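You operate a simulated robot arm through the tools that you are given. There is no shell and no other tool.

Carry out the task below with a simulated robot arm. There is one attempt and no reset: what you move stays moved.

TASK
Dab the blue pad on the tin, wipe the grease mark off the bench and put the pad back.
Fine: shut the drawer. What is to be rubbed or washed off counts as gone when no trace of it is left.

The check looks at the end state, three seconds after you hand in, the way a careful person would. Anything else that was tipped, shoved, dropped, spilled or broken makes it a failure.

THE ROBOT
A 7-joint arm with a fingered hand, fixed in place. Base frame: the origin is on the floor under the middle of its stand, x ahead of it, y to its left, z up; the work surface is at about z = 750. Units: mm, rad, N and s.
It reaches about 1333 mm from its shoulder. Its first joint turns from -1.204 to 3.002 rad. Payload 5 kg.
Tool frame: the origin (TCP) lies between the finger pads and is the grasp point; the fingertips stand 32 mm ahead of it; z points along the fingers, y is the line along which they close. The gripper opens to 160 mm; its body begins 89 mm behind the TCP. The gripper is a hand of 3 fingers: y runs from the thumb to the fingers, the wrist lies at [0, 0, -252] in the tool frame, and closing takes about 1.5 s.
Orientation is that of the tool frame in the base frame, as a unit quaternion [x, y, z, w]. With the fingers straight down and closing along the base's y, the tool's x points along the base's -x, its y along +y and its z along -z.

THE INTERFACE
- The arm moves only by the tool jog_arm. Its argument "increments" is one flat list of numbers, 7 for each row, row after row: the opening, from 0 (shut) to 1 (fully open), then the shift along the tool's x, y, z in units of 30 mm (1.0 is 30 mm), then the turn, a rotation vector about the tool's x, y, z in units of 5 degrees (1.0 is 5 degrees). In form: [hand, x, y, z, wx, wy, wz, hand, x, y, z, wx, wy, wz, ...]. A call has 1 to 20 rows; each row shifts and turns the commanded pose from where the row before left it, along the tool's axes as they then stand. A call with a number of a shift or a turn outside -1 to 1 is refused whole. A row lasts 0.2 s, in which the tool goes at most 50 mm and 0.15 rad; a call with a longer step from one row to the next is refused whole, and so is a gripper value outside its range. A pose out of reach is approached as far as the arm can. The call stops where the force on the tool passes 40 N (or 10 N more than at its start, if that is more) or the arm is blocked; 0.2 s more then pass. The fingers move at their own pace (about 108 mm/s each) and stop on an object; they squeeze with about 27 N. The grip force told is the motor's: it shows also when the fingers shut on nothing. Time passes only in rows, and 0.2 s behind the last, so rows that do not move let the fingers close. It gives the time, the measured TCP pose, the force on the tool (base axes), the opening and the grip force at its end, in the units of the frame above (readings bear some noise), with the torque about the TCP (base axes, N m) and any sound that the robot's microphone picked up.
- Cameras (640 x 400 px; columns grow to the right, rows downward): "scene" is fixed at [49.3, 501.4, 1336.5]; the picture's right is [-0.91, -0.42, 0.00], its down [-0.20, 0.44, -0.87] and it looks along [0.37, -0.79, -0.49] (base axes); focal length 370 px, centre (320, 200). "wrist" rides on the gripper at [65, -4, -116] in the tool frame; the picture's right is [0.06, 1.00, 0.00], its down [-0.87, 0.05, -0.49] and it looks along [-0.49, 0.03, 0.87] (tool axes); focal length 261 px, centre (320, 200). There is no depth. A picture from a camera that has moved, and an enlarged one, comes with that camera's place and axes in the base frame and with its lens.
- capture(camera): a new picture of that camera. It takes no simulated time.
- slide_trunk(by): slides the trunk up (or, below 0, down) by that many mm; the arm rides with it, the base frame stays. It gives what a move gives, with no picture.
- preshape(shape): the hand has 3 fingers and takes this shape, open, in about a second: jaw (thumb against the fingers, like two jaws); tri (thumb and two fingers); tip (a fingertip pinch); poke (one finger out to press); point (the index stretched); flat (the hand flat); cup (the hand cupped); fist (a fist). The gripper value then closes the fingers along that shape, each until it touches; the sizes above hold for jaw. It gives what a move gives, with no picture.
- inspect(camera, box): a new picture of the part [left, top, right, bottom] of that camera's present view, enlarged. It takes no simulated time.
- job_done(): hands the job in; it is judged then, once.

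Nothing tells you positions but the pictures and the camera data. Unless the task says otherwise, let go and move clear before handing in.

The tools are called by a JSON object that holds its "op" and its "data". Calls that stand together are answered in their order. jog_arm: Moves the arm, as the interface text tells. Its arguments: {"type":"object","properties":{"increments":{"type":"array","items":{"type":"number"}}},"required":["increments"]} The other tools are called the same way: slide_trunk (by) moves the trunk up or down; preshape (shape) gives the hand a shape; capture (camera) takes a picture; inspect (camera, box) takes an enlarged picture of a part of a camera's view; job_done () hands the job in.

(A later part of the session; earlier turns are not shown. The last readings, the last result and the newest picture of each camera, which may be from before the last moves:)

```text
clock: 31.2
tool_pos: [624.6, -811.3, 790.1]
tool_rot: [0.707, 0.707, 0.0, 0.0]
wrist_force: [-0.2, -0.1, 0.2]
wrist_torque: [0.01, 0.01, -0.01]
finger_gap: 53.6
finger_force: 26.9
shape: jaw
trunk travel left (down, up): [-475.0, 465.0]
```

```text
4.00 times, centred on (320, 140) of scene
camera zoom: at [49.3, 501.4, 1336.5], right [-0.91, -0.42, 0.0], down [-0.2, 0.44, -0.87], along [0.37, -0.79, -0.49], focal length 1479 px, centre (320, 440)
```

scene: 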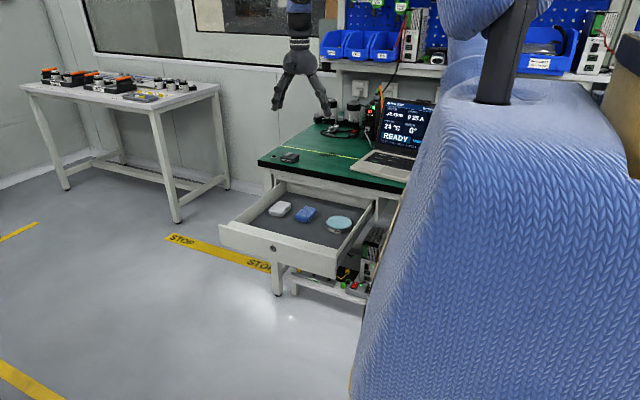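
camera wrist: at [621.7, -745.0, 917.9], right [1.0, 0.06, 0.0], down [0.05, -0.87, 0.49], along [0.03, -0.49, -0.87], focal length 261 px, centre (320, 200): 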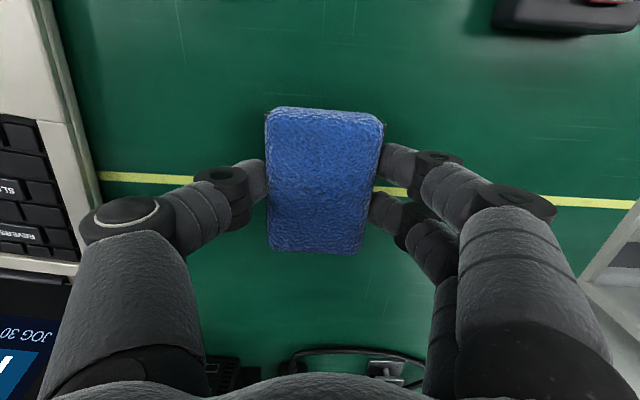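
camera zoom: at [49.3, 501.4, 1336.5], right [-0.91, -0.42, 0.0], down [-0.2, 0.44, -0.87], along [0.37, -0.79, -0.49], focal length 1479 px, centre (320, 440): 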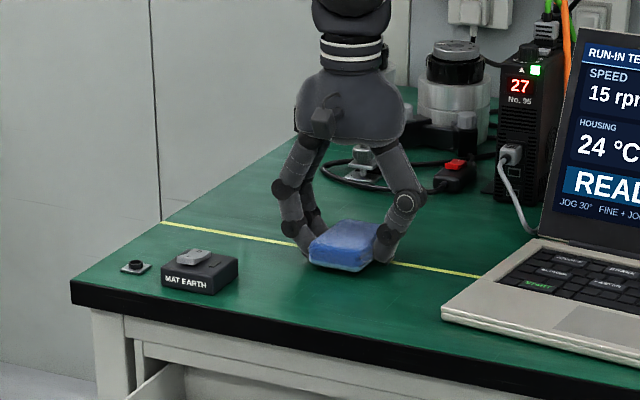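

{"op": "jog_arm", "data": {"increments": [0, 0, 0, 0.06, 0, 0, 0, 0, 0, 0, 0, 0, 0, 0]}}

{"op": "jog_arm", "data": {"increments": [0, 0, 0, 0.05, 0, 0, 0, 0, 0, 0, 0, 0, 0, 0]}}

{"op": "inspect", "data": {"camera": "scene", "box": [260, 90, 380, 190]}}

```text
clock: 31.8
tool_pos: [624.7, -810.3, 787.5]
tool_rot: [0.707, 0.707, 0.0, 0.0]
wrist_force: [0.6, 1.2, -0.5]
wrist_torque: [-0.02, 0.01, -0.02]
finger_gap: 53.9
finger_force: 27.0
shape: jaw
trunk travel left (down, up): [-475.0, 465.0]
```

```text
clock: 32.4
tool_pos: [623.8, -811.1, 784.9]
tool_rot: [0.708, 0.706, -0.001, 0.001]
wrist_force: [-0.2, -0.3, -0.1]
wrist_torque: [0.05, 0.02, 0.0]
finger_gap: 53.7
finger_force: 26.9
shape: jaw
trunk travel left (down, up): [-475.0, 465.0]
```

```text
4.00 times, centred on (320, 140) of scene
camera zoom: at [49.3, 501.4, 1336.5], right [-0.91, -0.42, 0.0], down [-0.2, 0.44, -0.87], along [0.37, -0.79, -0.49], focal length 1479 px, centre (320, 440)
```

zoom: 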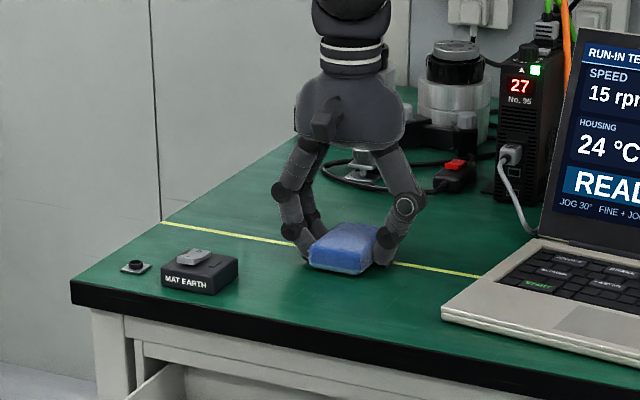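

{"op": "jog_arm", "data": {"increments": [0, 0, 0, 0.05, 0, 0, 0, 0, 0, 0, 0, 0, 0, 0]}}

{"op": "jog_arm", "data": {"increments": [0, 0, 0, 0.04, 0, 0, 0, 0, 0, 0, 0, 0, 0, 0]}}

{"op": "inspect", "data": {"camera": "scene", "box": [260, 90, 380, 190]}}

```text
clock: 33.0
tool_pos: [625.7, -810.3, 784.0]
tool_rot: [0.707, 0.707, 0.0, 0.0]
wrist_force: [-0.4, 0.0, -0.7]
wrist_torque: [0.03, 0.0, -0.01]
finger_gap: 53.7
finger_force: 27.3
shape: jaw
trunk travel left (down, up): [-475.0, 465.0]
```

```text
clock: 33.6
tool_pos: [626.2, -810.7, 784.1]
tool_rot: [0.708, 0.706, 0.0, 0.001]
wrist_force: [-0.3, -1.5, 3.3]
wrist_torque: [-0.05, -0.01, -0.03]
finger_gap: 54.0
finger_force: 26.9
shape: jaw
trunk travel left (down, up): [-475.0, 465.0]
```

```text
4.00 times, centred on (320, 140) of scene
camera zoom: at [49.3, 501.4, 1336.5], right [-0.91, -0.42, 0.0], down [-0.2, 0.44, -0.87], along [0.37, -0.79, -0.49], focal length 1479 px, centre (320, 440)
```

zoom: 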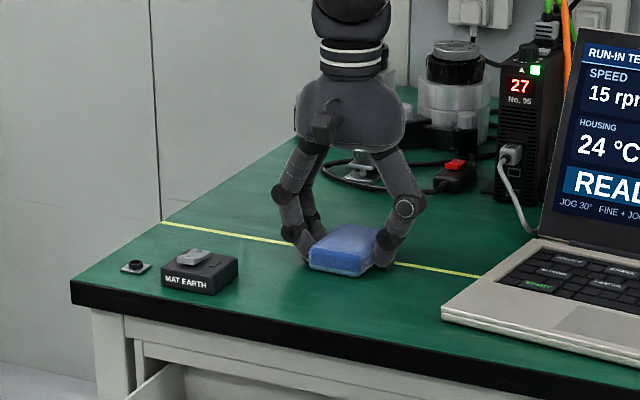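

There's 3.3 N contact at z≈783. I want to verify that it's the pad touching rather than the fingertips.

{"op": "inspect", "data": {"camera": "scene", "box": [300, 130, 350, 165]}}

{"op": "inspect", "data": {"camera": "wrist", "box": [220, 90, 430, 270]}}

```text
11.43 times, centred on (325, 148) of scene
camera zoom: at [49.3, 501.4, 1336.5], right [-0.91, -0.42, 0.0], down [-0.2, 0.44, -0.87], along [0.37, -0.79, -0.49], focal length 4226 px, centre (263, 800)
```

zoom: 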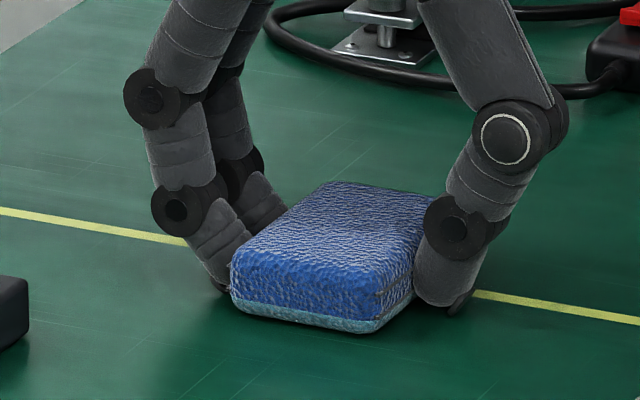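

```text
2.22 times, centred on (325, 180) of wrist
camera zoom: at [621.9, -744.9, 898.7], right [1.0, 0.06, 0.0], down [0.05, -0.87, 0.49], along [0.03, -0.49, -0.87], focal length 579 px, centre (309, 244)
```

zoom: 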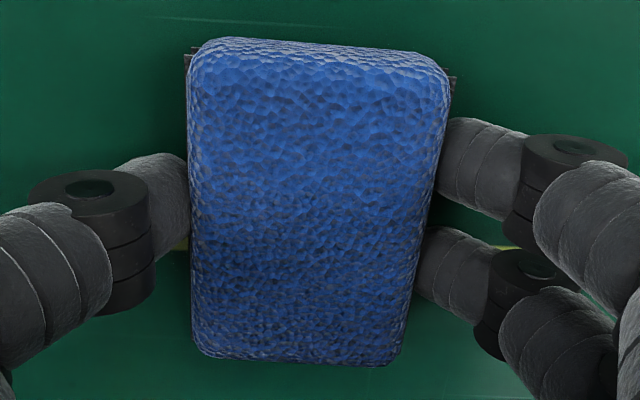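

The pad's lower cleaner-wet layer is resting on the bench and the torque is near zero, so contact is centred under the pad. I'll press slightly more and start wiping across the mark.

{"op": "jog_arm", "data": {"increments": [0, 0, 0, 0.02, 0, 0, 0, 0, 0, 0.3, 0, 0, 0, 0, 0, 0, 0.3, 0, 0, 0, 0, 0, 0, 0.3, 0, 0, 0, 0, 0, 0, -0.3, 0, 0, 0, 0, 0, 0, -0.3, 0, 0, 0, 0, 0, 0, -0.3, 0, 0, 0, 0, 0, 0, 0, 0, 0, 0, 0]}}

{"op": "inspect", "data": {"camera": "scene", "box": [280, 110, 370, 175]}}

```text
clock: 35.4
tool_pos: [625.6, -810.3, 782.4]
tool_rot: [0.707, 0.707, 0.001, 0.0]
wrist_force: [6.6, 0.8, 7.7]
wrist_torque: [0.04, -0.39, 0.01]
finger_gap: 54.2
finger_force: 27.2
shape: jaw
trunk travel left (down, up): [-475.0, 465.0]
```

```text
6.15 times, centred on (325, 142) of scene
camera zoom: at [49.3, 501.4, 1336.5], right [-0.91, -0.42, 0.0], down [-0.2, 0.44, -0.87], along [0.37, -0.79, -0.49], focal length 2276 px, centre (289, 554)
```

zoom: 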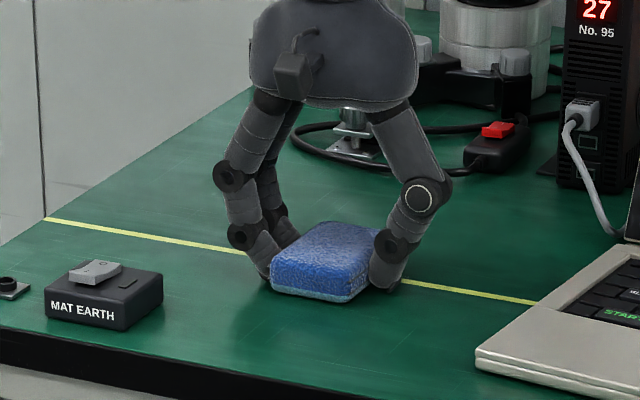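

Wiping friction is steady with about 8 N normal force and the pad stays firm in the grip. I'll make wider strokes along x across the whole mark.

{"op": "jog_arm", "data": {"increments": [0, 0, 0.4, 0, 0, 0, 0, 0, 0, 0.4, 0, 0, 0, 0, 0, 0, 0.4, 0, 0, 0, 0, 0, 0, -0.4, 0, 0, 0, 0, 0, 0, -0.4, 0, 0, 0, 0, 0, 0, -0.4, 0, 0, 0, 0, 0, 0, -0.4, 0, 0, 0, 0, 0, 0, -0.4, 0, 0, 0, 0, 0, 0, -0.4, 0, 0, 0, 0, 0, 0, 0.4, 0, 0, 0, 0, 0, 0, 0.4, 0, 0, 0, 0, 0, 0, 0.4, 0, 0, 0, 0, 0, 0, 0.4, 0, 0, 0, 0, 0, 0, 0.4, 0, 0, 0, 0, 0, 0, 0.4, 0, 0, 0, 0, 0, 0, -0.4, 0, 0, 0, 0, 0, 0, -0.4, 0, 0, 0, 0, 0, 0, -0.4, 0, 0, 0, 0]}}

{"op": "inspect", "data": {"camera": "scene", "box": [280, 110, 370, 175]}}

{"op": "inspect", "data": {"camera": "wrist", "box": [120, 50, 540, 320]}}

```text
clock: 39.2
tool_pos: [626.5, -809.9, 783.2]
tool_rot: [0.707, 0.707, 0.001, 0.001]
wrist_force: [3.2, 1.1, 10.5]
wrist_torque: [0.03, -0.34, 0.01]
finger_gap: 54.4
finger_force: 27.1
shape: jaw
trunk travel left (down, up): [-475.0, 465.0]
```

```text
6.15 times, centred on (325, 142) of scene
camera zoom: at [49.3, 501.4, 1336.5], right [-0.91, -0.42, 0.0], down [-0.2, 0.44, -0.87], along [0.37, -0.79, -0.49], focal length 2276 px, centre (289, 554)
```

zoom: 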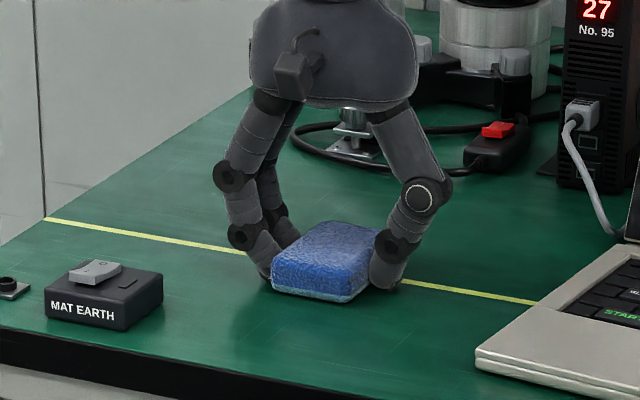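

```text
1.48 times, centred on (330, 185) of wrist
camera zoom: at [622.6, -744.3, 898.4], right [1.0, 0.06, 0.0], down [0.05, -0.87, 0.49], along [0.03, -0.49, -0.87], focal length 386 px, centre (305, 222)
```

zoom: 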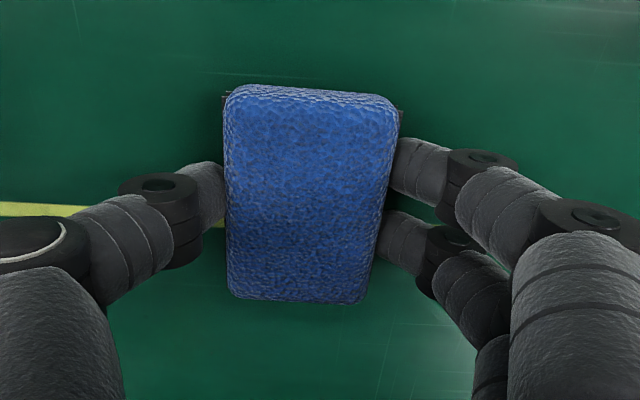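

The pad is holding well. Now passes shifted toward the front (+y) and back (-y) to cover the mark's edges.

{"op": "jog_arm", "data": {"increments": [0, 0.35, 0, 0, 0, 0, 0, 0, 0.35, 0, 0, 0, 0, 0, 0, 0, 0.4, 0, 0, 0, 0, 0, 0, 0.4, 0, 0, 0, 0, 0, 0, 0.4, 0, 0, 0, 0, 0, 0, -0.4, 0, 0, 0, 0, 0, 0, -0.4, 0, 0, 0, 0, 0, 0, -0.4, 0, 0, 0, 0, 0, 0, -0.4, 0, 0, 0, 0, 0, 0, -0.4, 0, 0, 0, 0, 0, 0, -0.4, 0, 0, 0, 0, 0, 0, 0.4, 0, 0, 0, 0, 0, 0, 0.4, 0, 0, 0, 0, 0, 0, 0.4, 0, 0, 0, 0]}}

{"op": "jog_arm", "data": {"increments": [0, -0.4, 0, 0, 0, 0, 0, 0, -0.4, 0, 0, 0, 0, 0, 0, -0.4, 0, 0, 0, 0, 0, 0, -0.4, 0, 0, 0, 0, 0, 0, 0, 0.4, 0, 0, 0, 0, 0, 0, 0.4, 0, 0, 0, 0, 0, 0, 0.4, 0, 0, 0, 0, 0, 0, -0.4, 0, 0, 0, 0, 0, 0, -0.4, 0, 0, 0, 0, 0, 0, -0.4, 0, 0, 0, 0, 0, 0, -0.4, 0, 0, 0, 0, 0, 0, -0.4, 0, 0, 0, 0, 0, 0, -0.4, 0, 0, 0, 0, 0, 0, 0.4, 0, 0, 0, 0, 0, 0, 0.4, 0, 0, 0, 0, 0, 0, 0.4, 0, 0, 0, 0]}}

{"op": "inspect", "data": {"camera": "scene", "box": [280, 110, 370, 175]}}

{"op": "inspect", "data": {"camera": "wrist", "box": [120, 0, 540, 320]}}

```text
clock: 42.2
tool_pos: [626.3, -790.0, 783.6]
tool_rot: [0.707, 0.707, -0.001, 0.0]
wrist_force: [-3.7, 0.0, 7.8]
wrist_torque: [-0.03, 0.26, 0.0]
finger_gap: 54.7
finger_force: 26.6
shape: jaw
trunk travel left (down, up): [-475.0, 465.0]
```

```text
clock: 45.6
tool_pos: [625.3, -837.8, 784.0]
tool_rot: [0.707, 0.707, 0.0, 0.0]
wrist_force: [-4.2, 0.8, 8.2]
wrist_torque: [-0.02, 0.26, 0.03]
finger_gap: 54.5
finger_force: 27.0
shape: jaw
trunk travel left (down, up): [-475.0, 465.0]
```

```text
6.15 times, centred on (325, 142) of scene
camera zoom: at [49.3, 501.4, 1336.5], right [-0.91, -0.42, 0.0], down [-0.2, 0.44, -0.87], along [0.37, -0.79, -0.49], focal length 2276 px, centre (289, 554)
```

zoom: 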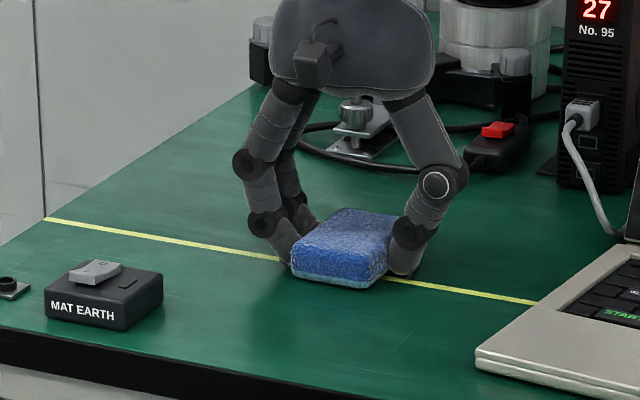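

```text
1.25 times, centred on (330, 160) of wrist
camera zoom: at [622.0, -771.5, 898.3], right [1.0, 0.06, 0.0], down [0.05, -0.87, 0.49], along [0.03, -0.49, -0.87], focal length 326 px, centre (308, 250)
```

zoom: 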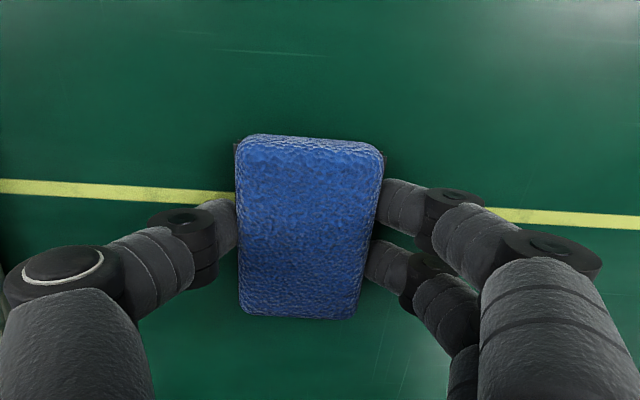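

The area looks clean where I can see it. I'll add some strokes along y, then lift off and inspect.

{"op": "jog_arm", "data": {"increments": [0, 0, 0.35, 0, 0, 0, 0, 0, 0, 0.35, 0, 0, 0, 0, 0, 0.4, 0, 0, 0, 0, 0, 0, 0.4, 0, 0, 0, 0, 0, 0, 0.4, 0, 0, 0, 0, 0, 0, 0.4, 0, 0, 0, 0, 0, 0, 0, -0.35, 0, 0, 0, 0, 0, 0, -0.35, 0, 0, 0, 0, 0, -0.4, 0, 0, 0, 0, 0, 0, -0.4, 0, 0, 0, 0, 0, 0, -0.4, 0, 0, 0, 0, 0, 0, -0.4, 0, 0, 0, 0, 0, 0, 0, -0.35, 0, 0, 0, 0, 0, 0, -0.35, 0, 0, 0, 0, 0, 0.4, 0, 0, 0, 0, 0, 0, 0.4, 0, 0, 0, 0, 0, 0, 0.4, 0, 0, 0, 0, 0, 0, 0.4, 0, 0, 0, 0, 0]}}

{"op": "jog_arm", "data": {"increments": [0, 0, 0, -0.2, 0, 0, 0, 0, 0, 0, -0.8, 0, 0, 0, 0, 0.3, 0, -0.9, 0, 0, 0, 0, 0.6, 0, -0.9, 0, 0, 0, 0, 0.9, 0, -0.7, 0, 0, 0, 0, 0.9, 0, -0.4, 0, 0, 0, 0, 0.9, 0, -0.4, 0, 0, 0, 0, 0.7, 0, 0, 0, 0, 0, 0, 0.5, 0, 0, 0, 0, 0, 0, 0, 0, 0, 0, 0, 0]}}

{"op": "capture", "data": {"camera": "wrist"}}

{"op": "inspect", "data": {"camera": "scene", "box": [280, 110, 370, 175]}}

```text
clock: 49.4
tool_pos: [604.0, -789.1, 782.9]
tool_rot: [0.708, 0.706, 0.0, 0.001]
wrist_force: [-1.5, -5.0, 12.2]
wrist_torque: [-0.21, -0.11, -0.05]
finger_gap: 54.2
finger_force: 27.1
shape: jaw
trunk travel left (down, up): [-475.0, 465.0]
```

```text
clock: 51.6
tool_pos: [604.1, -645.8, 911.1]
tool_rot: [0.708, 0.706, 0.0, 0.0]
wrist_force: [-0.4, -0.4, -0.9]
wrist_torque: [0.01, 0.02, 0.01]
finger_gap: 54.4
finger_force: 27.2
shape: jaw
trunk travel left (down, up): [-475.0, 465.0]
```

```text
taken
camera wrist: at [601.6, -579.7, 1026.9], right [1.0, 0.06, 0.0], down [0.05, -0.87, 0.49], along [0.03, -0.49, -0.87], focal length 261 px, centre (320, 200)
```

wrist: 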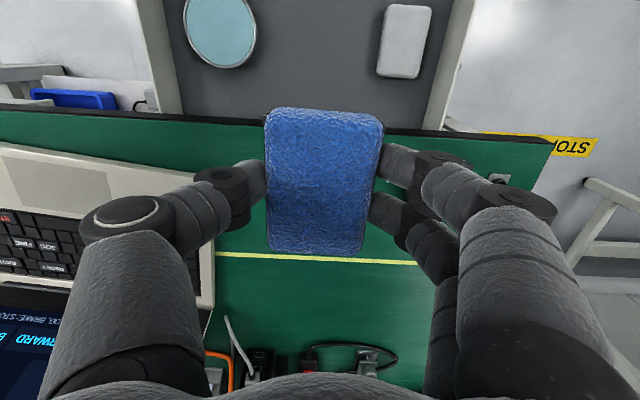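

```text
6.15 times, centred on (325, 142) of scene
camera zoom: at [49.3, 501.4, 1336.5], right [-0.91, -0.42, 0.0], down [-0.2, 0.44, -0.87], along [0.37, -0.79, -0.49], focal length 2276 px, centre (289, 554)
```

zoom: 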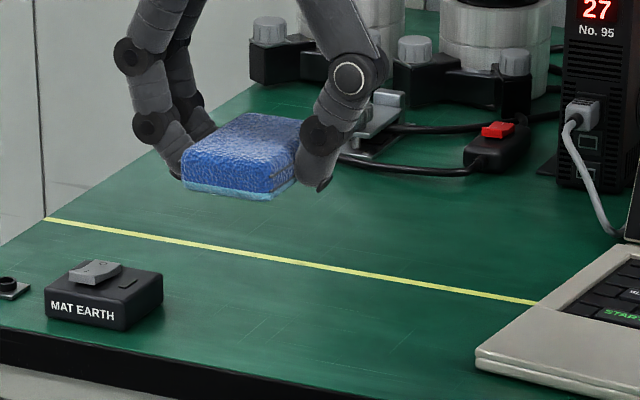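

The mark looks gone from the scene camera. I'll zoom in more on the wiped area to check for traces, shifting the arm for a better wrist view as needed.

{"op": "inspect", "data": {"camera": "wrist", "box": [210, 220, 430, 340]}}

{"op": "inspect", "data": {"camera": "scene", "box": [305, 135, 345, 165]}}

```text
2.91 times, centred on (320, 280) of wrist
camera zoom: at [601.6, -579.7, 1026.9], right [1.0, 0.06, 0.0], down [0.05, -0.87, 0.49], along [0.03, -0.49, -0.87], focal length 758 px, centre (320, -33)
```

zoom: 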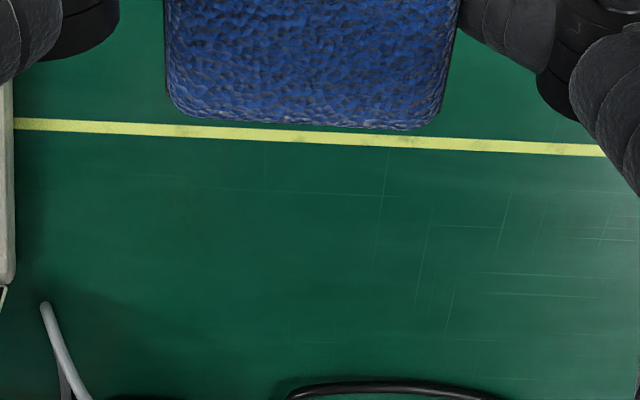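

```text
13.33 times, centred on (325, 150) of scene
camera zoom: at [49.3, 501.4, 1336.5], right [-0.91, -0.42, 0.0], down [-0.2, 0.44, -0.87], along [0.37, -0.79, -0.49], focal length 4931 px, centre (253, 867)
```

zoom: 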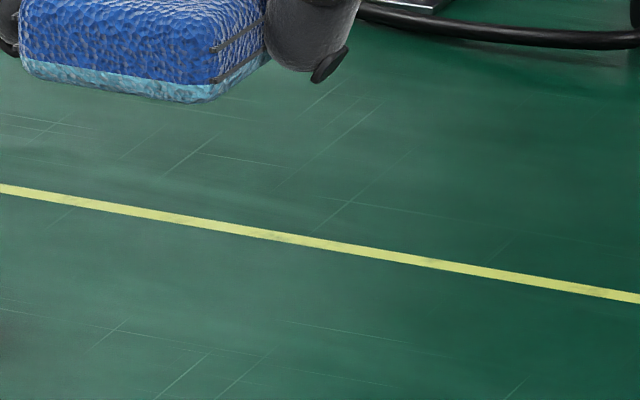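

The mark appears gone; there are faint tints on the yellow line I want to check against the original view. I'll go back to the earlier overview position for a like-for-like comparison.

{"op": "jog_arm", "data": {"increments": [0, 0.7, 0, -0.7, 0, 0, 0, 0, 0.8, 0, -0.9, 0, 0, 0, 0, 0.8, 0, -0.9, 0, 0, 0, 0, 0.5, 0, -0.8, 0, 0, 0, 0, 0.2, 0, -0.6, 0, 0, 0, 0, 0, 0, 0, 0, 0, 0]}}

{"op": "inspect", "data": {"camera": "wrist", "box": [240, 190, 440, 300]}}

{"op": "capture", "data": {"camera": "wrist"}}

```text
clock: 53.0
tool_pos: [605.4, -556.0, 1027.8]
tool_rot: [0.708, 0.706, 0.0, 0.001]
wrist_force: [0.0, -0.1, 0.1]
wrist_torque: [0.02, -0.03, 0.01]
finger_gap: 54.2
finger_force: 27.3
shape: jaw
trunk travel left (down, up): [-475.0, 465.0]
```

```text
3.20 times, centred on (340, 245) of wrist
camera zoom: at [601.9, -490.3, 1143.5], right [1.0, 0.06, 0.0], down [0.05, -0.87, 0.49], along [0.03, -0.49, -0.87], focal length 834 px, centre (256, 56)
```

zoom: 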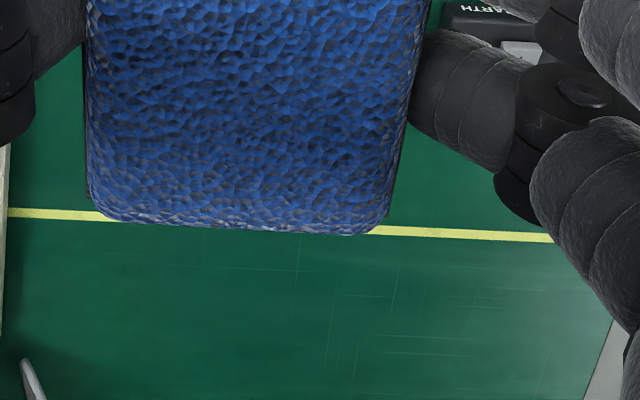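

```text
taken
camera wrist: at [601.9, -490.3, 1143.5], right [1.0, 0.06, 0.0], down [0.05, -0.87, 0.49], along [0.03, -0.49, -0.87], focal length 261 px, centre (320, 200)
```

wrist: 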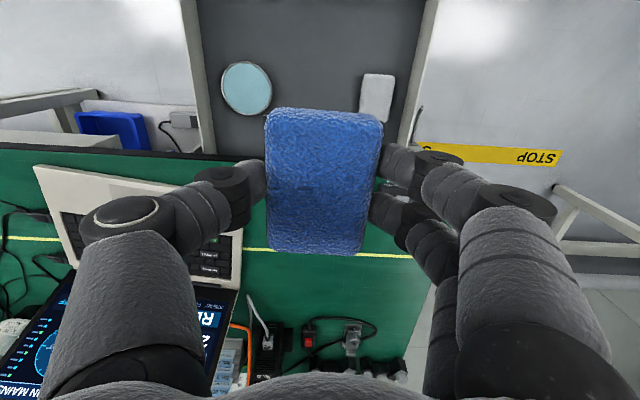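

The pad blocks that view, so I'll drop lower at about the same y to see the wiped area below the pad's edge in the image.

{"op": "jog_arm", "data": {"increments": [0, -0.1, 0.2, 0.7, 0, 0, 0, 0, -0.1, 0.2, 0.8, 0, 0, 0, 0, -0.1, 0.2, 0.8, 0, 0, 0, 0, 0, 0, 0.8, 0, 0, 0, 0, 0, 0, 0, 0, 0, 0]}}

{"op": "inspect", "data": {"camera": "wrist", "box": [230, 240, 430, 320]}}

{"op": "inspect", "data": {"camera": "scene", "box": [295, 125, 355, 170]}}

```text
clock: 54.2
tool_pos: [622.8, -563.9, 935.6]
tool_rot: [0.708, 0.707, 0.0, 0.0]
wrist_force: [0.5, -0.5, -0.5]
wrist_torque: [-0.02, 0.02, 0.0]
finger_gap: 54.0
finger_force: 26.7
shape: jaw
trunk travel left (down, up): [-475.0, 465.0]
```

```text
3.20 times, centred on (330, 280) of wrist
camera zoom: at [618.9, -499.0, 1051.1], right [1.0, 0.06, 0.0], down [0.05, -0.87, 0.49], along [0.03, -0.49, -0.87], focal length 834 px, centre (288, -56)
```

zoom: 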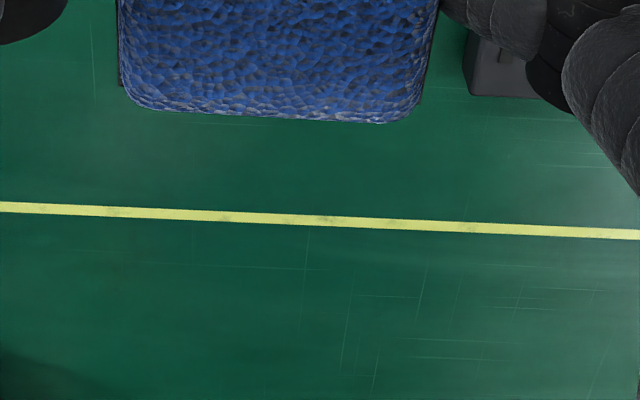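

```text
8.89 times, centred on (325, 148) of scene
camera zoom: at [49.3, 501.4, 1336.5], right [-0.91, -0.42, 0.0], down [-0.2, 0.44, -0.87], along [0.37, -0.79, -0.49], focal length 3287 px, centre (276, 667)
```

zoom: 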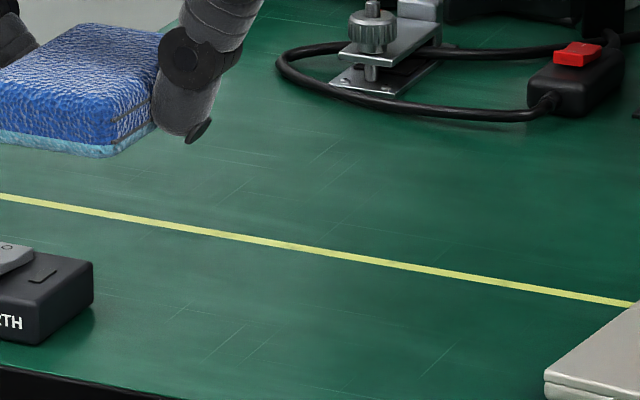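

The line's faint spots repeat at regular intervals even outside the wiped zone, so they look like paint wear. I'll zoom right in on the former mark centre to be sure.

{"op": "inspect", "data": {"camera": "wrist", "box": [275, 255, 350, 305]}}

{"op": "inspect", "data": {"camera": "wrist", "box": [340, 255, 415, 305]}}

{"op": "inspect", "data": {"camera": "scene", "box": [312, 142, 342, 162]}}

```text
8.00 times, centred on (312, 280) of wrist
camera zoom: at [618.9, -499.0, 1051.1], right [1.0, 0.06, 0.0], down [0.05, -0.87, 0.49], along [0.03, -0.49, -0.87], focal length 2085 px, centre (380, -440)
```

zoom: 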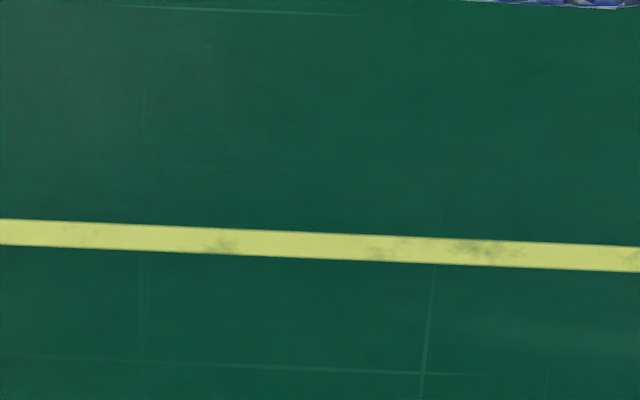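

```text
8.00 times, centred on (378, 280) of wrist
camera zoom: at [618.9, -499.0, 1051.1], right [1.0, 0.06, 0.0], down [0.05, -0.87, 0.49], along [0.03, -0.49, -0.87], focal length 2085 px, centre (-140, -440)
```

zoom: 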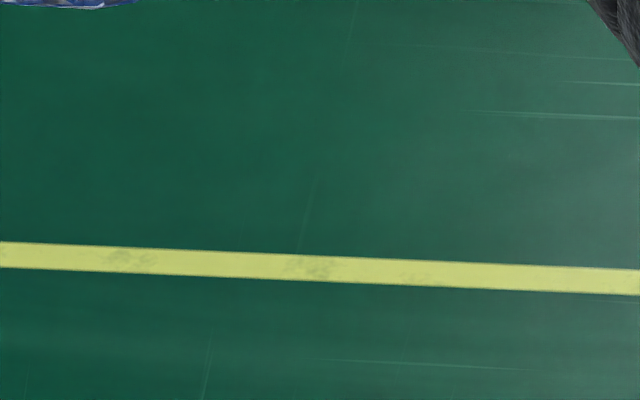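

```text
16.00 times, centred on (327, 152) of scene
camera zoom: at [49.3, 501.4, 1336.5], right [-0.91, -0.42, 0.0], down [-0.2, 0.44, -0.87], along [0.37, -0.79, -0.49], focal length 5917 px, centre (208, 968)
```

zoom: 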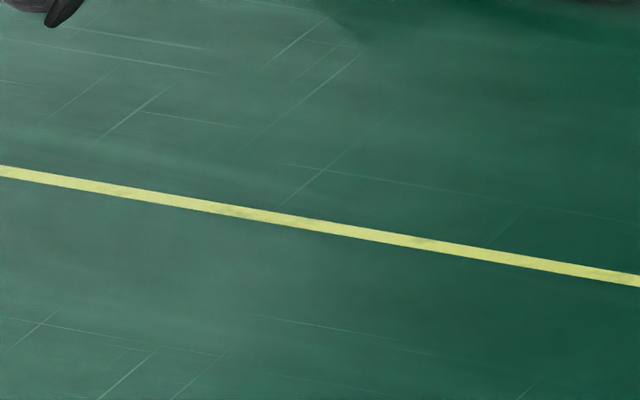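

No dark residue on the green. I'll compare the line's spots with stretches well away from the mark to confirm it's just paint wear.

{"op": "inspect", "data": {"camera": "wrist", "box": [205, 250, 280, 300]}}

{"op": "inspect", "data": {"camera": "wrist", "box": [375, 262, 435, 302]}}

```text
8.00 times, centred on (242, 275) of wrist
camera zoom: at [618.9, -499.0, 1051.1], right [1.0, 0.06, 0.0], down [0.05, -0.87, 0.49], along [0.03, -0.49, -0.87], focal length 2085 px, centre (940, -400)
```

zoom: 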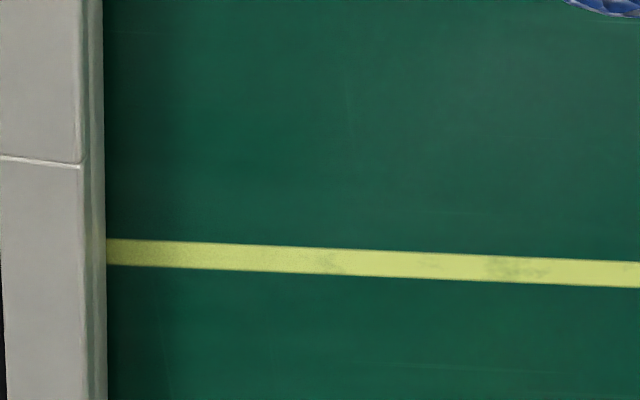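

```text
10.00 times, centred on (405, 282) of wrist
camera zoom: at [618.9, -499.0, 1051.1], right [1.0, 0.06, 0.0], down [0.05, -0.87, 0.49], along [0.03, -0.49, -0.87], focal length 2606 px, centre (-530, -620)
```

zoom: 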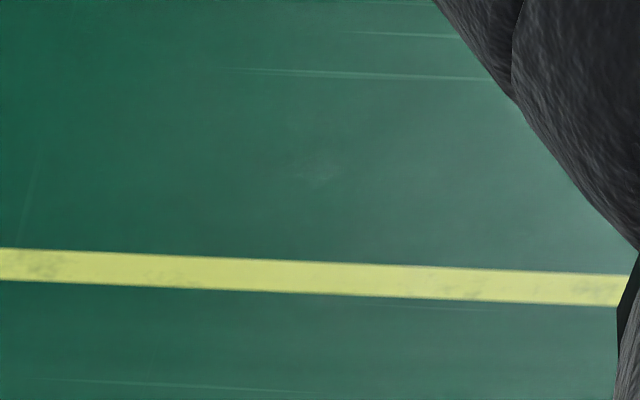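

Similar wear spots appear well outside the mark, so it's line texture; still, one more light wiping pass is cheap insurance. I'll go back over the spot.

{"op": "jog_arm", "data": {"increments": [0, -0.5, 0, 0, 0, 0, 0, 0, -0.9, 0, 0, 0, 0, 0, 0, -1, 0, 0, 0, 0, 0, 0, -1, 0, 0, 0, 0, 0, 0, -1, 0, 0.2, 0, 0, 0, 0, -1, 0, 0.6, 0, 0, 0, 0, -1, 0, 0.8, 0, 0, 0, 0, -1, 0, 0.9, 0, 0, 0, 0, -0.6, 0, 0.9, 0, 0, 0, 0, -0.23, 0, 0.8, 0, 0, 0, 0, 0, 0, 0.5, 0, 0, 0, 0, 0, 0, 0.2, 0, 0, 0, 0, 0, 0, 0, 0, 0, 0]}}

{"op": "jog_arm", "data": {"increments": [0, 0, 0, 0.1, 0, 0, 0, 0, 0, 0, 0.05, 0, 0, 0, 0, 0, 0, 0, 0, 0, 0]}}

```text
clock: 57.0
tool_pos: [621.4, -812.4, 787.4]
tool_rot: [0.707, 0.707, 0.0, -0.001]
wrist_force: [-0.3, 1.2, -0.7]
wrist_torque: [0.01, 0.01, -0.01]
finger_gap: 54.3
finger_force: 26.6
shape: jaw
trunk travel left (down, up): [-475.0, 465.0]
```

```text
clock: 57.8
tool_pos: [622.4, -811.4, 784.1]
tool_rot: [0.707, 0.707, 0.0, 0.0]
wrist_force: [-0.2, -0.2, -0.5]
wrist_torque: [-0.02, -0.01, 0.01]
finger_gap: 54.3
finger_force: 27.1
shape: jaw
trunk travel left (down, up): [-475.0, 465.0]
```

{"op": "jog_arm", "data": {"increments": [0, 0, 0, 0.05, 0, 0, 0, 0, 0, 0, 0.01, 0, 0, 0, 0, 0, 0, 0, 0, 0, 0]}}

```text
clock: 58.6
tool_pos: [622.2, -812.4, 783.2]
tool_rot: [0.707, 0.707, 0.001, 0.001]
wrist_force: [-1.0, -0.9, 11.5]
wrist_torque: [-0.02, -0.02, -0.03]
finger_gap: 54.2
finger_force: 27.3
shape: jaw
trunk travel left (down, up): [-475.0, 465.0]
```

Back in contact at 11.5 N. Wiping over the full area again with slightly wider strokes.

{"op": "jog_arm", "data": {"increments": [0, 0, 0.4, 0, 0, 0, 0, 0, 0, 0.4, 0, 0, 0, 0, 0, 0, 0.4, 0, 0, 0, 0, 0, 0, 0.4, 0, 0, 0, 0, 0, 0, -0.4, 0, 0, 0, 0, 0, 0, -0.4, 0, 0, 0, 0, 0, 0, -0.4, 0, 0, 0, 0, 0, 0, -0.4, 0, 0, 0, 0, 0, 0, -0.4, 0, 0, 0, 0, 0, 0, -0.4, 0, 0, 0, 0, 0, 0, -0.4, 0, 0, 0, 0, 0, 0, -0.4, 0, 0, 0, 0, 0, 0.4, 0, 0, 0, 0, 0, 0, 0.4, 0.4, 0, 0, 0, 0, 0, 0, 0.4, 0, 0, 0, 0, 0, 0, 0.4, 0, 0, 0, 0, 0, 0, 0.4, 0, 0, 0, 0, 0, 0, 0.4, 0, 0, 0, 0, 0, 0, 0.4, 0, 0, 0, 0, 0, 0, 0.4, 0, 0, 0, 0]}}

{"op": "jog_arm", "data": {"increments": [0, -0.4, 0, 0, 0, 0, 0, 0, -0.4, 0, 0, 0, 0, 0, 0, -0.4, 0, 0, 0, 0, 0, 0, -0.4, 0, 0, 0, 0, 0, 0, 0, -0.4, 0, 0, 0, 0, 0, 0, -0.4, 0, 0, 0, 0, 0, 0, -0.4, 0, 0, 0, 0, 0, 0, -0.4, 0, 0, 0, 0, 0, 0, -0.4, 0, 0, 0, 0, 0, 0, -0.4, 0, 0, 0, 0, 0, 0, -0.4, 0, 0, 0, 0, 0, 0.4, 0.4, 0, 0, 0, 0, 0, 0.4, 0.4, 0, 0, 0, 0, 0, 0.4, 0.4, 0, 0, 0, 0, 0, 0, 0, 0, 0, 0, 0]}}

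```text
clock: 62.8
tool_pos: [658.4, -787.5, 782.9]
tool_rot: [0.707, 0.707, 0.0, 0.001]
wrist_force: [-3.8, -0.8, 7.3]
wrist_torque: [0.0, 0.29, 0.04]
finger_gap: 54.9
finger_force: 27.4
shape: jaw
trunk travel left (down, up): [-475.0, 465.0]
```

```text
clock: 66.0
tool_pos: [610.3, -799.6, 784.1]
tool_rot: [0.708, 0.707, 0.0, 0.0]
wrist_force: [-4.5, -4.5, 11.6]
wrist_torque: [-0.12, 0.33, 0.12]
finger_gap: 54.8
finger_force: 26.8
shape: jaw
trunk travel left (down, up): [-475.0, 465.0]
```

Second pass complete. Lifting off and going back to the viewing spot to re-check.

{"op": "jog_arm", "data": {"increments": [0, 0, 0, -0.2, 0, 0, 0, 0, 0, 0, -0.8, 0, 0, 0, 0, 0.2, 0, -0.9, 0, 0, 0, 0, 0.5, 0, -0.9, 0, 0, 0, 0, 0.9, 0.1, -0.9, 0, 0, 0, 0, 1, 0.1, -0.8, 0, 0, 0, 0, 1, 0.1, -0.4, 0, 0, 0, 0, 1, 0.1, -0.15, 0, 0, 0, 0, 1, 0, 0, 0, 0, 0, 0, 1, 0, 0, 0, 0, 0, 0, 0.8, 0, 0, 0, 0, 0, 0, 0.47, 0, 0, 0, 0, 0, 0, 0, 0, 0, 0, 0, 0]}}

{"op": "inspect", "data": {"camera": "wrist", "box": [275, 255, 350, 305]}}

{"op": "inspect", "data": {"camera": "wrist", "box": [210, 240, 430, 330]}}

{"op": "inspect", "data": {"camera": "scene", "box": [295, 125, 355, 170]}}

```text
clock: 68.8
tool_pos: [622.8, -564.1, 933.6]
tool_rot: [0.708, 0.707, 0.0, 0.0]
wrist_force: [0.2, -0.4, -0.2]
wrist_torque: [0.02, -0.01, -0.01]
finger_gap: 54.3
finger_force: 27.1
shape: jaw
trunk travel left (down, up): [-475.0, 465.0]
```

```text
8.00 times, centred on (312, 280) of wrist
camera zoom: at [618.8, -498.1, 1048.6], right [1.0, 0.06, 0.0], down [0.05, -0.87, 0.49], along [0.03, -0.49, -0.87], focal length 2085 px, centre (380, -440)
```

zoom: 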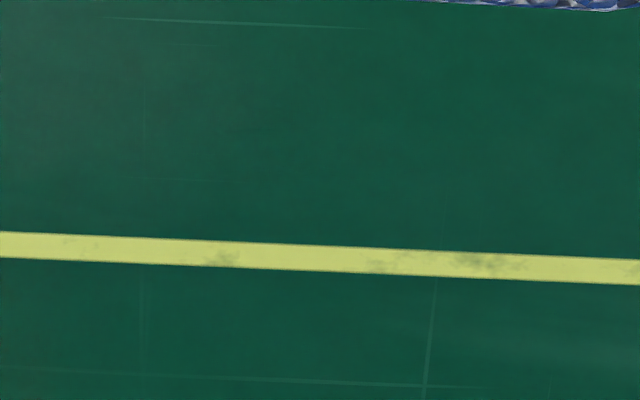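

```text
2.91 times, centred on (320, 285) of wrist
camera zoom: at [618.8, -498.1, 1048.6], right [1.0, 0.06, 0.0], down [0.05, -0.87, 0.49], along [0.03, -0.49, -0.87], focal length 758 px, centre (320, -47)
```

zoom: 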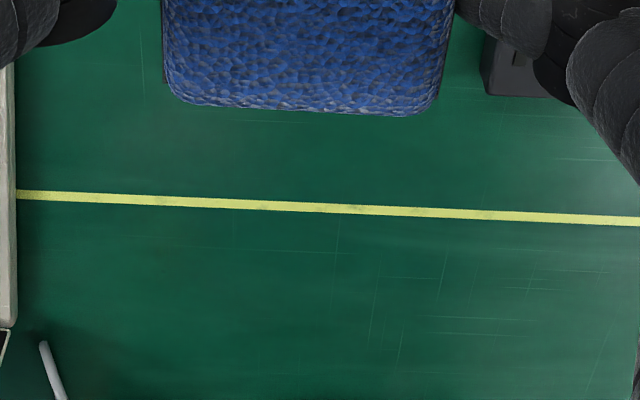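

```text
8.89 times, centred on (325, 148) of scene
camera zoom: at [49.3, 501.4, 1336.5], right [-0.91, -0.42, 0.0], down [-0.2, 0.44, -0.87], along [0.37, -0.79, -0.49], focal length 3287 px, centre (276, 667)
```

zoom: 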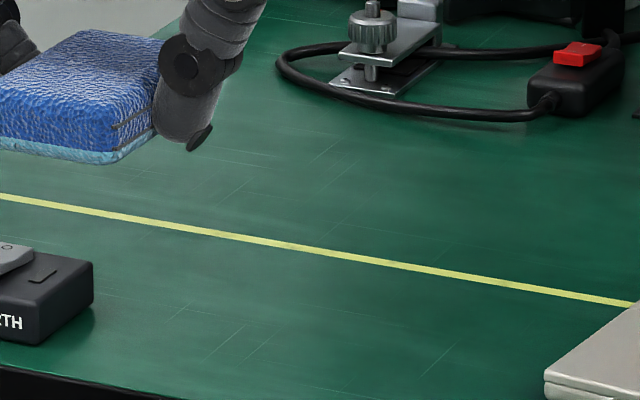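

Identical spots after the second pass, so they are paint texture and the grease mark is gone. Now I'll return the pad to its original spot (603, -565) in the drawer.

{"op": "jog_arm", "data": {"increments": [0, -0.02, -0.35, 0, 0, 0, 0, 0, 0, -0.3, 0.3, 0, 0, 0, 0, 0, 0, 0.8, 0, 0, 0, 0, 0, 0, 1, 0, 0, 0, 0, 0, 0, 1, 0, 0, 0, 0, 0, 0, 1, 0, 0, 0, 0, 0, 0, 1, 0, 0, 0, 0, 0, 0, 1, 0, 0, 0, 0, 0, 0, 1, 0, 0, 0, 0, 0, 0, 1, 0, 0, 0, 0, 0, 0, 0.8, 0, 0, 0, 0, 0, 0, 0.5, 0, 0, 0, 0, 0, 0, 0, 0, 0, 0]}}

{"op": "capture", "data": {"camera": "wrist"}}

{"op": "inspect", "data": {"camera": "scene", "box": [240, 180, 370, 262]}}

```text
clock: 71.6
tool_pos: [601.9, -563.6, 651.5]
tool_rot: [0.708, 0.707, 0.0, 0.001]
wrist_force: [0.3, 0.1, -0.4]
wrist_torque: [0.0, -0.01, -0.02]
finger_gap: 54.4
finger_force: 26.8
shape: jaw
trunk travel left (down, up): [-475.0, 465.0]
```

```text
taken
camera wrist: at [599.4, -498.2, 766.3], right [1.0, 0.06, 0.0], down [0.05, -0.87, 0.49], along [0.03, -0.49, -0.87], focal length 261 px, centre (320, 200)
```

wrist: 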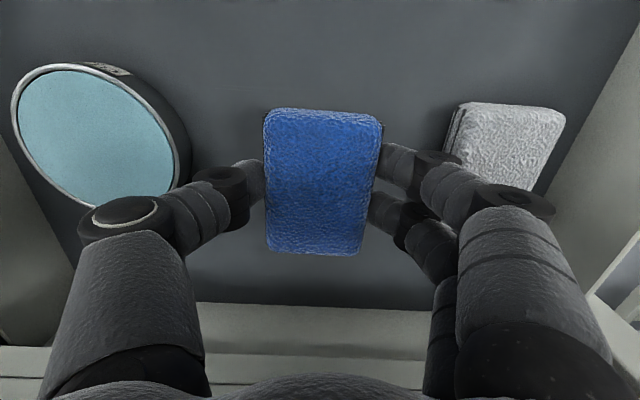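

```text
4.88 times, centred on (305, 221) of scene
camera zoom: at [49.3, 501.4, 1336.5], right [-0.91, -0.42, 0.0], down [-0.2, 0.44, -0.87], along [0.37, -0.79, -0.49], focal length 1804 px, centre (393, 98)
```

zoom: 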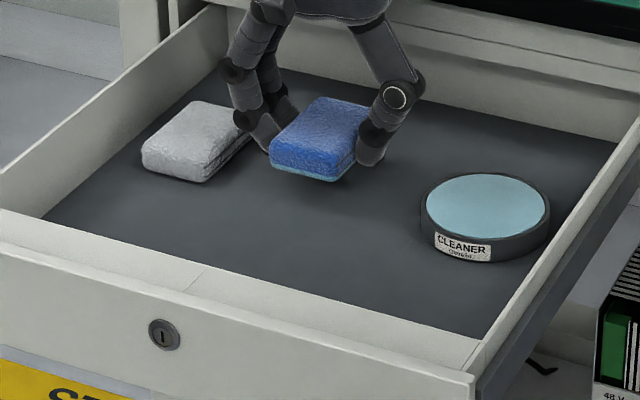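

The tin and white pad are exactly where they were. Lowering the pad to the drawer floor gently.

{"op": "jog_arm", "data": {"increments": [0, 0, 0.03, 0.4, 0, 0, 0, 0, 0, 0, 0.25, 0, 0, 0, 0, 0, 0, 0.1, 0, 0, 0, 0, 0, 0, 0, 0, 0, 0]}}

{"op": "jog_arm", "data": {"increments": [0, 0, 0, 0.05, 0, 0, 0, 0, 0, 0, 0, 0, 0, 0]}}

```text
clock: 72.6
tool_pos: [603.5, -564.1, 628.6]
tool_rot: [0.707, 0.707, 0.001, 0.0]
wrist_force: [-0.2, -0.4, 0.2]
wrist_torque: [0.03, -0.02, -0.03]
finger_gap: 54.3
finger_force: 26.5
shape: jaw
trunk travel left (down, up): [-475.0, 465.0]
```

```text
clock: 73.2
tool_pos: [603.7, -563.0, 628.4]
tool_rot: [0.707, 0.707, -0.001, 0.0]
wrist_force: [0.0, -0.1, 0.0]
wrist_torque: [0.0, 0.01, 0.0]
finger_gap: 54.4
finger_force: 26.9
shape: jaw
trunk travel left (down, up): [-475.0, 465.0]
```

{"op": "jog_arm", "data": {"increments": [0, 0, 0, 0.05, 0, 0, 0, 0, 0, 0, 0, 0, 0, 0]}}

{"op": "jog_arm", "data": {"increments": [0, 0, 0, 0.03, 0, 0, 0, 0, 0, 0, 0, 0, 0, 0]}}

{"op": "inspect", "data": {"camera": "scene", "box": [270, 190, 340, 235]}}

```text
clock: 73.8
tool_pos: [604.0, -563.5, 626.7]
tool_rot: [0.708, 0.706, 0.0, 0.0]
wrist_force: [-0.7, 0.5, 0.2]
wrist_torque: [-0.01, 0.03, -0.03]
finger_gap: 54.0
finger_force: 27.5
shape: jaw
trunk travel left (down, up): [-475.0, 465.0]
```

```text
clock: 74.4
tool_pos: [603.6, -564.2, 624.7]
tool_rot: [0.708, 0.707, 0.0, -0.001]
wrist_force: [0.0, -0.6, -0.8]
wrist_torque: [0.01, 0.05, -0.05]
finger_gap: 54.1
finger_force: 27.1
shape: jaw
trunk travel left (down, up): [-475.0, 465.0]
```

```text
8.89 times, centred on (305, 212) of scene
camera zoom: at [49.3, 501.4, 1336.5], right [-0.91, -0.42, 0.0], down [-0.2, 0.44, -0.87], along [0.37, -0.79, -0.49], focal length 3287 px, centre (453, 89)
```

zoom: 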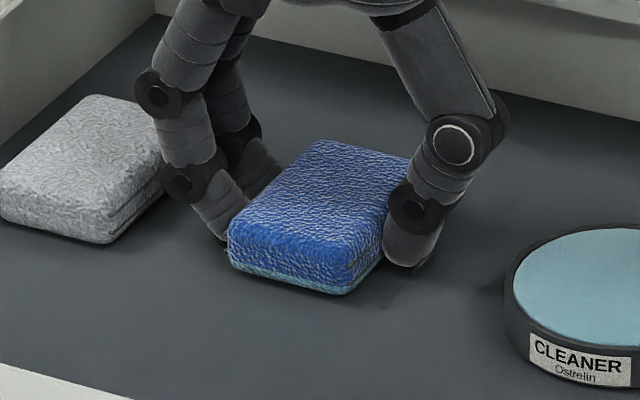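

{"op": "jog_arm", "data": {"increments": [0, 0, 0, 0.03, 0, 0, 0, 0, 0, 0, 0, 0, 0, 0]}}

```text
clock: 75.0
tool_pos: [605.0, -563.2, 624.1]
tool_rot: [0.708, 0.706, 0.0, -0.001]
wrist_force: [-0.7, -0.2, 1.8]
wrist_torque: [-0.02, -0.04, 0.03]
finger_gap: 54.1
finger_force: 27.0
shape: jaw
trunk travel left (down, up): [-475.0, 465.0]
```

The pad is just touching the drawer floor. Releasing it by opening to about 85 mm.

{"op": "jog_arm", "data": {"increments": [0.4, 0, 0, 0, 0, 0, 0, 0.45, 0, 0, 0, 0, 0, 0, 0.53, 0, 0, 0, 0, 0, 0, 0.53, 0, 0, 0, 0, 0, 0, 0.53, 0, 0, 0, 0, 0, 0]}}

{"op": "capture", "data": {"camera": "wrist"}}

```text
clock: 76.2
tool_pos: [603.4, -564.8, 624.2]
tool_rot: [0.707, 0.707, -0.001, 0.0]
wrist_force: [-3.5, -0.1, 4.9]
wrist_torque: [0.0, -0.12, -0.04]
finger_gap: 82.0
finger_force: 0.1
shape: jaw
trunk travel left (down, up): [-475.0, 465.0]
```

```text
taken
camera wrist: at [600.3, -498.2, 739.6], right [1.0, 0.06, 0.0], down [0.05, -0.87, 0.49], along [0.03, -0.49, -0.87], focal length 261 px, centre (320, 200)
```

wrist: 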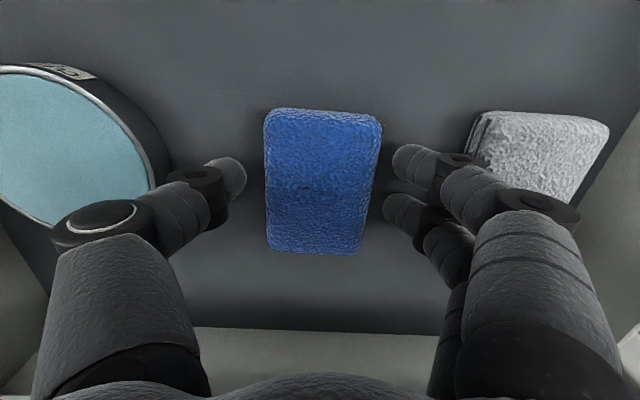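

Released; the pad sits where it began. A slight fingertip touch on the floor is showing (about 5 N), so I'll rise straight up now.

{"op": "jog_arm", "data": {"increments": [0.53, 0, 0, -0.1, 0, 0, 0, 0.53, 0, 0, -0.3, 0, 0, 0, 0.53, 0, 0, -0.7, 0, 0, 0, 0.53, 0, 0, -0.9, 0, 0, 0, 0.53, 0, 0, -1, 0, 0, 0, 0.53, 0, 0, -1, 0, 0, 0, 0.53, 0, 0, -1, 0, 0, 0, 0.53, 0, 0, -1, 0, 0, 0, 0.53, 0, 0, -1, 0, 0, 0, 0.53, 0, 0, -1, 0, 0, 0, 0.53, 0, 0, 0, 0, 0, 0]}}

{"op": "capture", "data": {"camera": "wrist"}}

{"op": "inspect", "data": {"camera": "scene", "box": [240, 180, 370, 262]}}

{"op": "capture", "data": {"camera": "scene"}}

```text
clock: 78.6
tool_pos: [603.5, -563.5, 865.3]
tool_rot: [0.707, 0.707, -0.001, 0.0]
wrist_force: [-0.3, 0.0, -0.3]
wrist_torque: [-0.02, -0.04, -0.01]
finger_gap: 84.3
finger_force: 0.0
shape: jaw
trunk travel left (down, up): [-475.0, 465.0]
```

```text
taken
camera wrist: at [600.7, -497.6, 979.6], right [1.0, 0.06, 0.0], down [0.05, -0.87, 0.49], along [0.03, -0.49, -0.87], focal length 261 px, centre (320, 200)
```

wrist: 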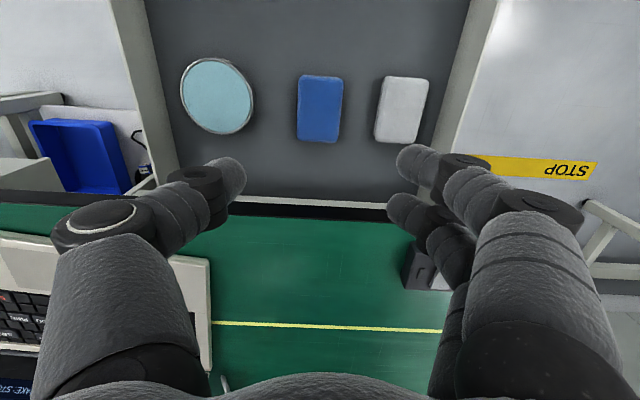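

```text
4.88 times, centred on (305, 221) of scene
camera zoom: at [49.3, 501.4, 1336.5], right [-0.91, -0.42, 0.0], down [-0.2, 0.44, -0.87], along [0.37, -0.79, -0.49], focal length 1804 px, centre (393, 98)
```

zoom: 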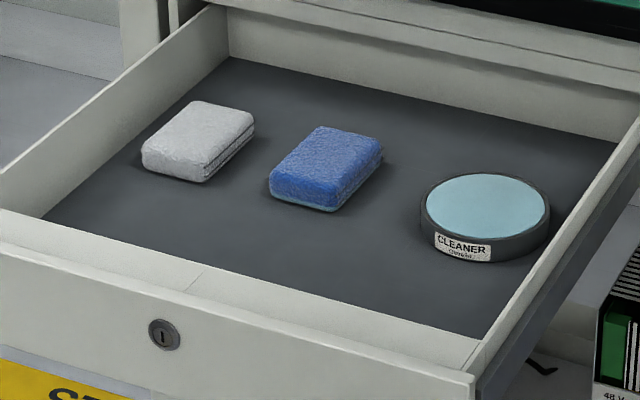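

```text
taken
```

scene: 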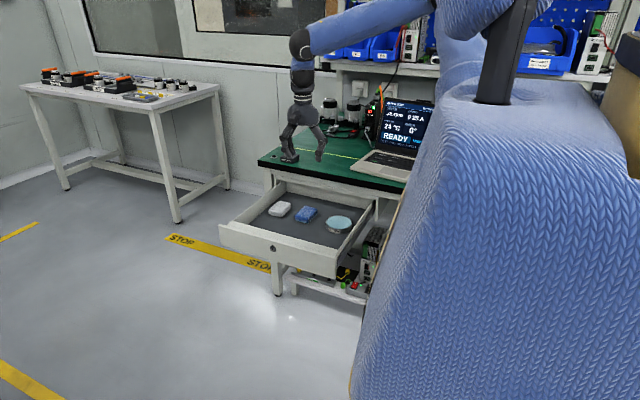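

The pad is back exactly where it was, with the tin and white pad undisturbed. Now for the drawer: its front face is near y≈-303 (z≈583–661, centre x≈578), so I'll move out in front of it at height and close the fingers.

{"op": "jog_arm", "data": {"increments": [0.53, 0.5, -0.06, 0, 0, 0, 0, 0.5, 0.9, -0.06, 0, 0, 0, 0, 0.4, 1, -0.06, 0, 0, 0, 0, 0.3, 1, -0.06, 0, 0, 0, 0, 0.2, 1, -0.06, 0, 0, 0, 0, 0.1, 1, -0.06, 0, 0, 0, 0, 0, 1, -0.06, 0, 0, 0, 0, 0, 1, -0.06, 0, 0, 0, 0, 0, 1, -0.06, 0, 0, 0, 0, 0, 1, -0.06, 0, 0, 0, 0, 0, 1, -0.06, 0, 0, 0, 0, 0, 0.9, -0.06, 0, 0, 0, 0, 0, 0.7, -0.1, 0, 0, 0, 0, 0, 0, 0, 0, 0, 0, 0]}}

{"op": "capture", "data": {"camera": "wrist"}}

{"op": "capture", "data": {"camera": "scene"}}

```text
clock: 81.6
tool_pos: [583.1, -206.8, 865.7]
tool_rot: [0.707, 0.707, 0.001, 0.0]
wrist_force: [-2.6, -0.8, -7.7]
wrist_torque: [0.02, -0.17, -0.02]
finger_gap: 0.0
finger_force: 27.2
shape: jaw
trunk travel left (down, up): [-475.0, 465.0]
```

```text
taken
camera wrist: at [579.1, -141.6, 981.9], right [1.0, 0.06, 0.0], down [0.05, -0.87, 0.49], along [0.03, -0.49, -0.87], focal length 261 px, centre (320, 200)
```

wrist: 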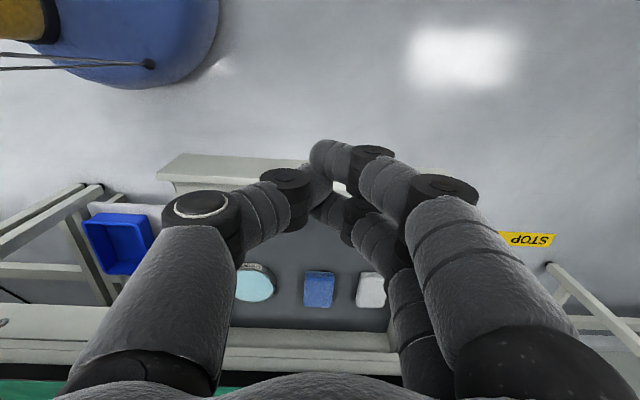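

```text
taken
```

scene: 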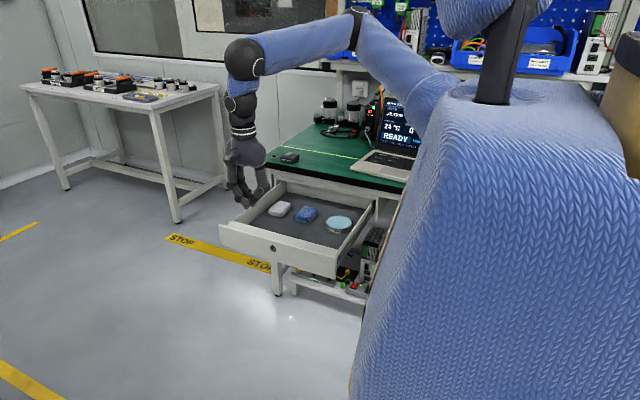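

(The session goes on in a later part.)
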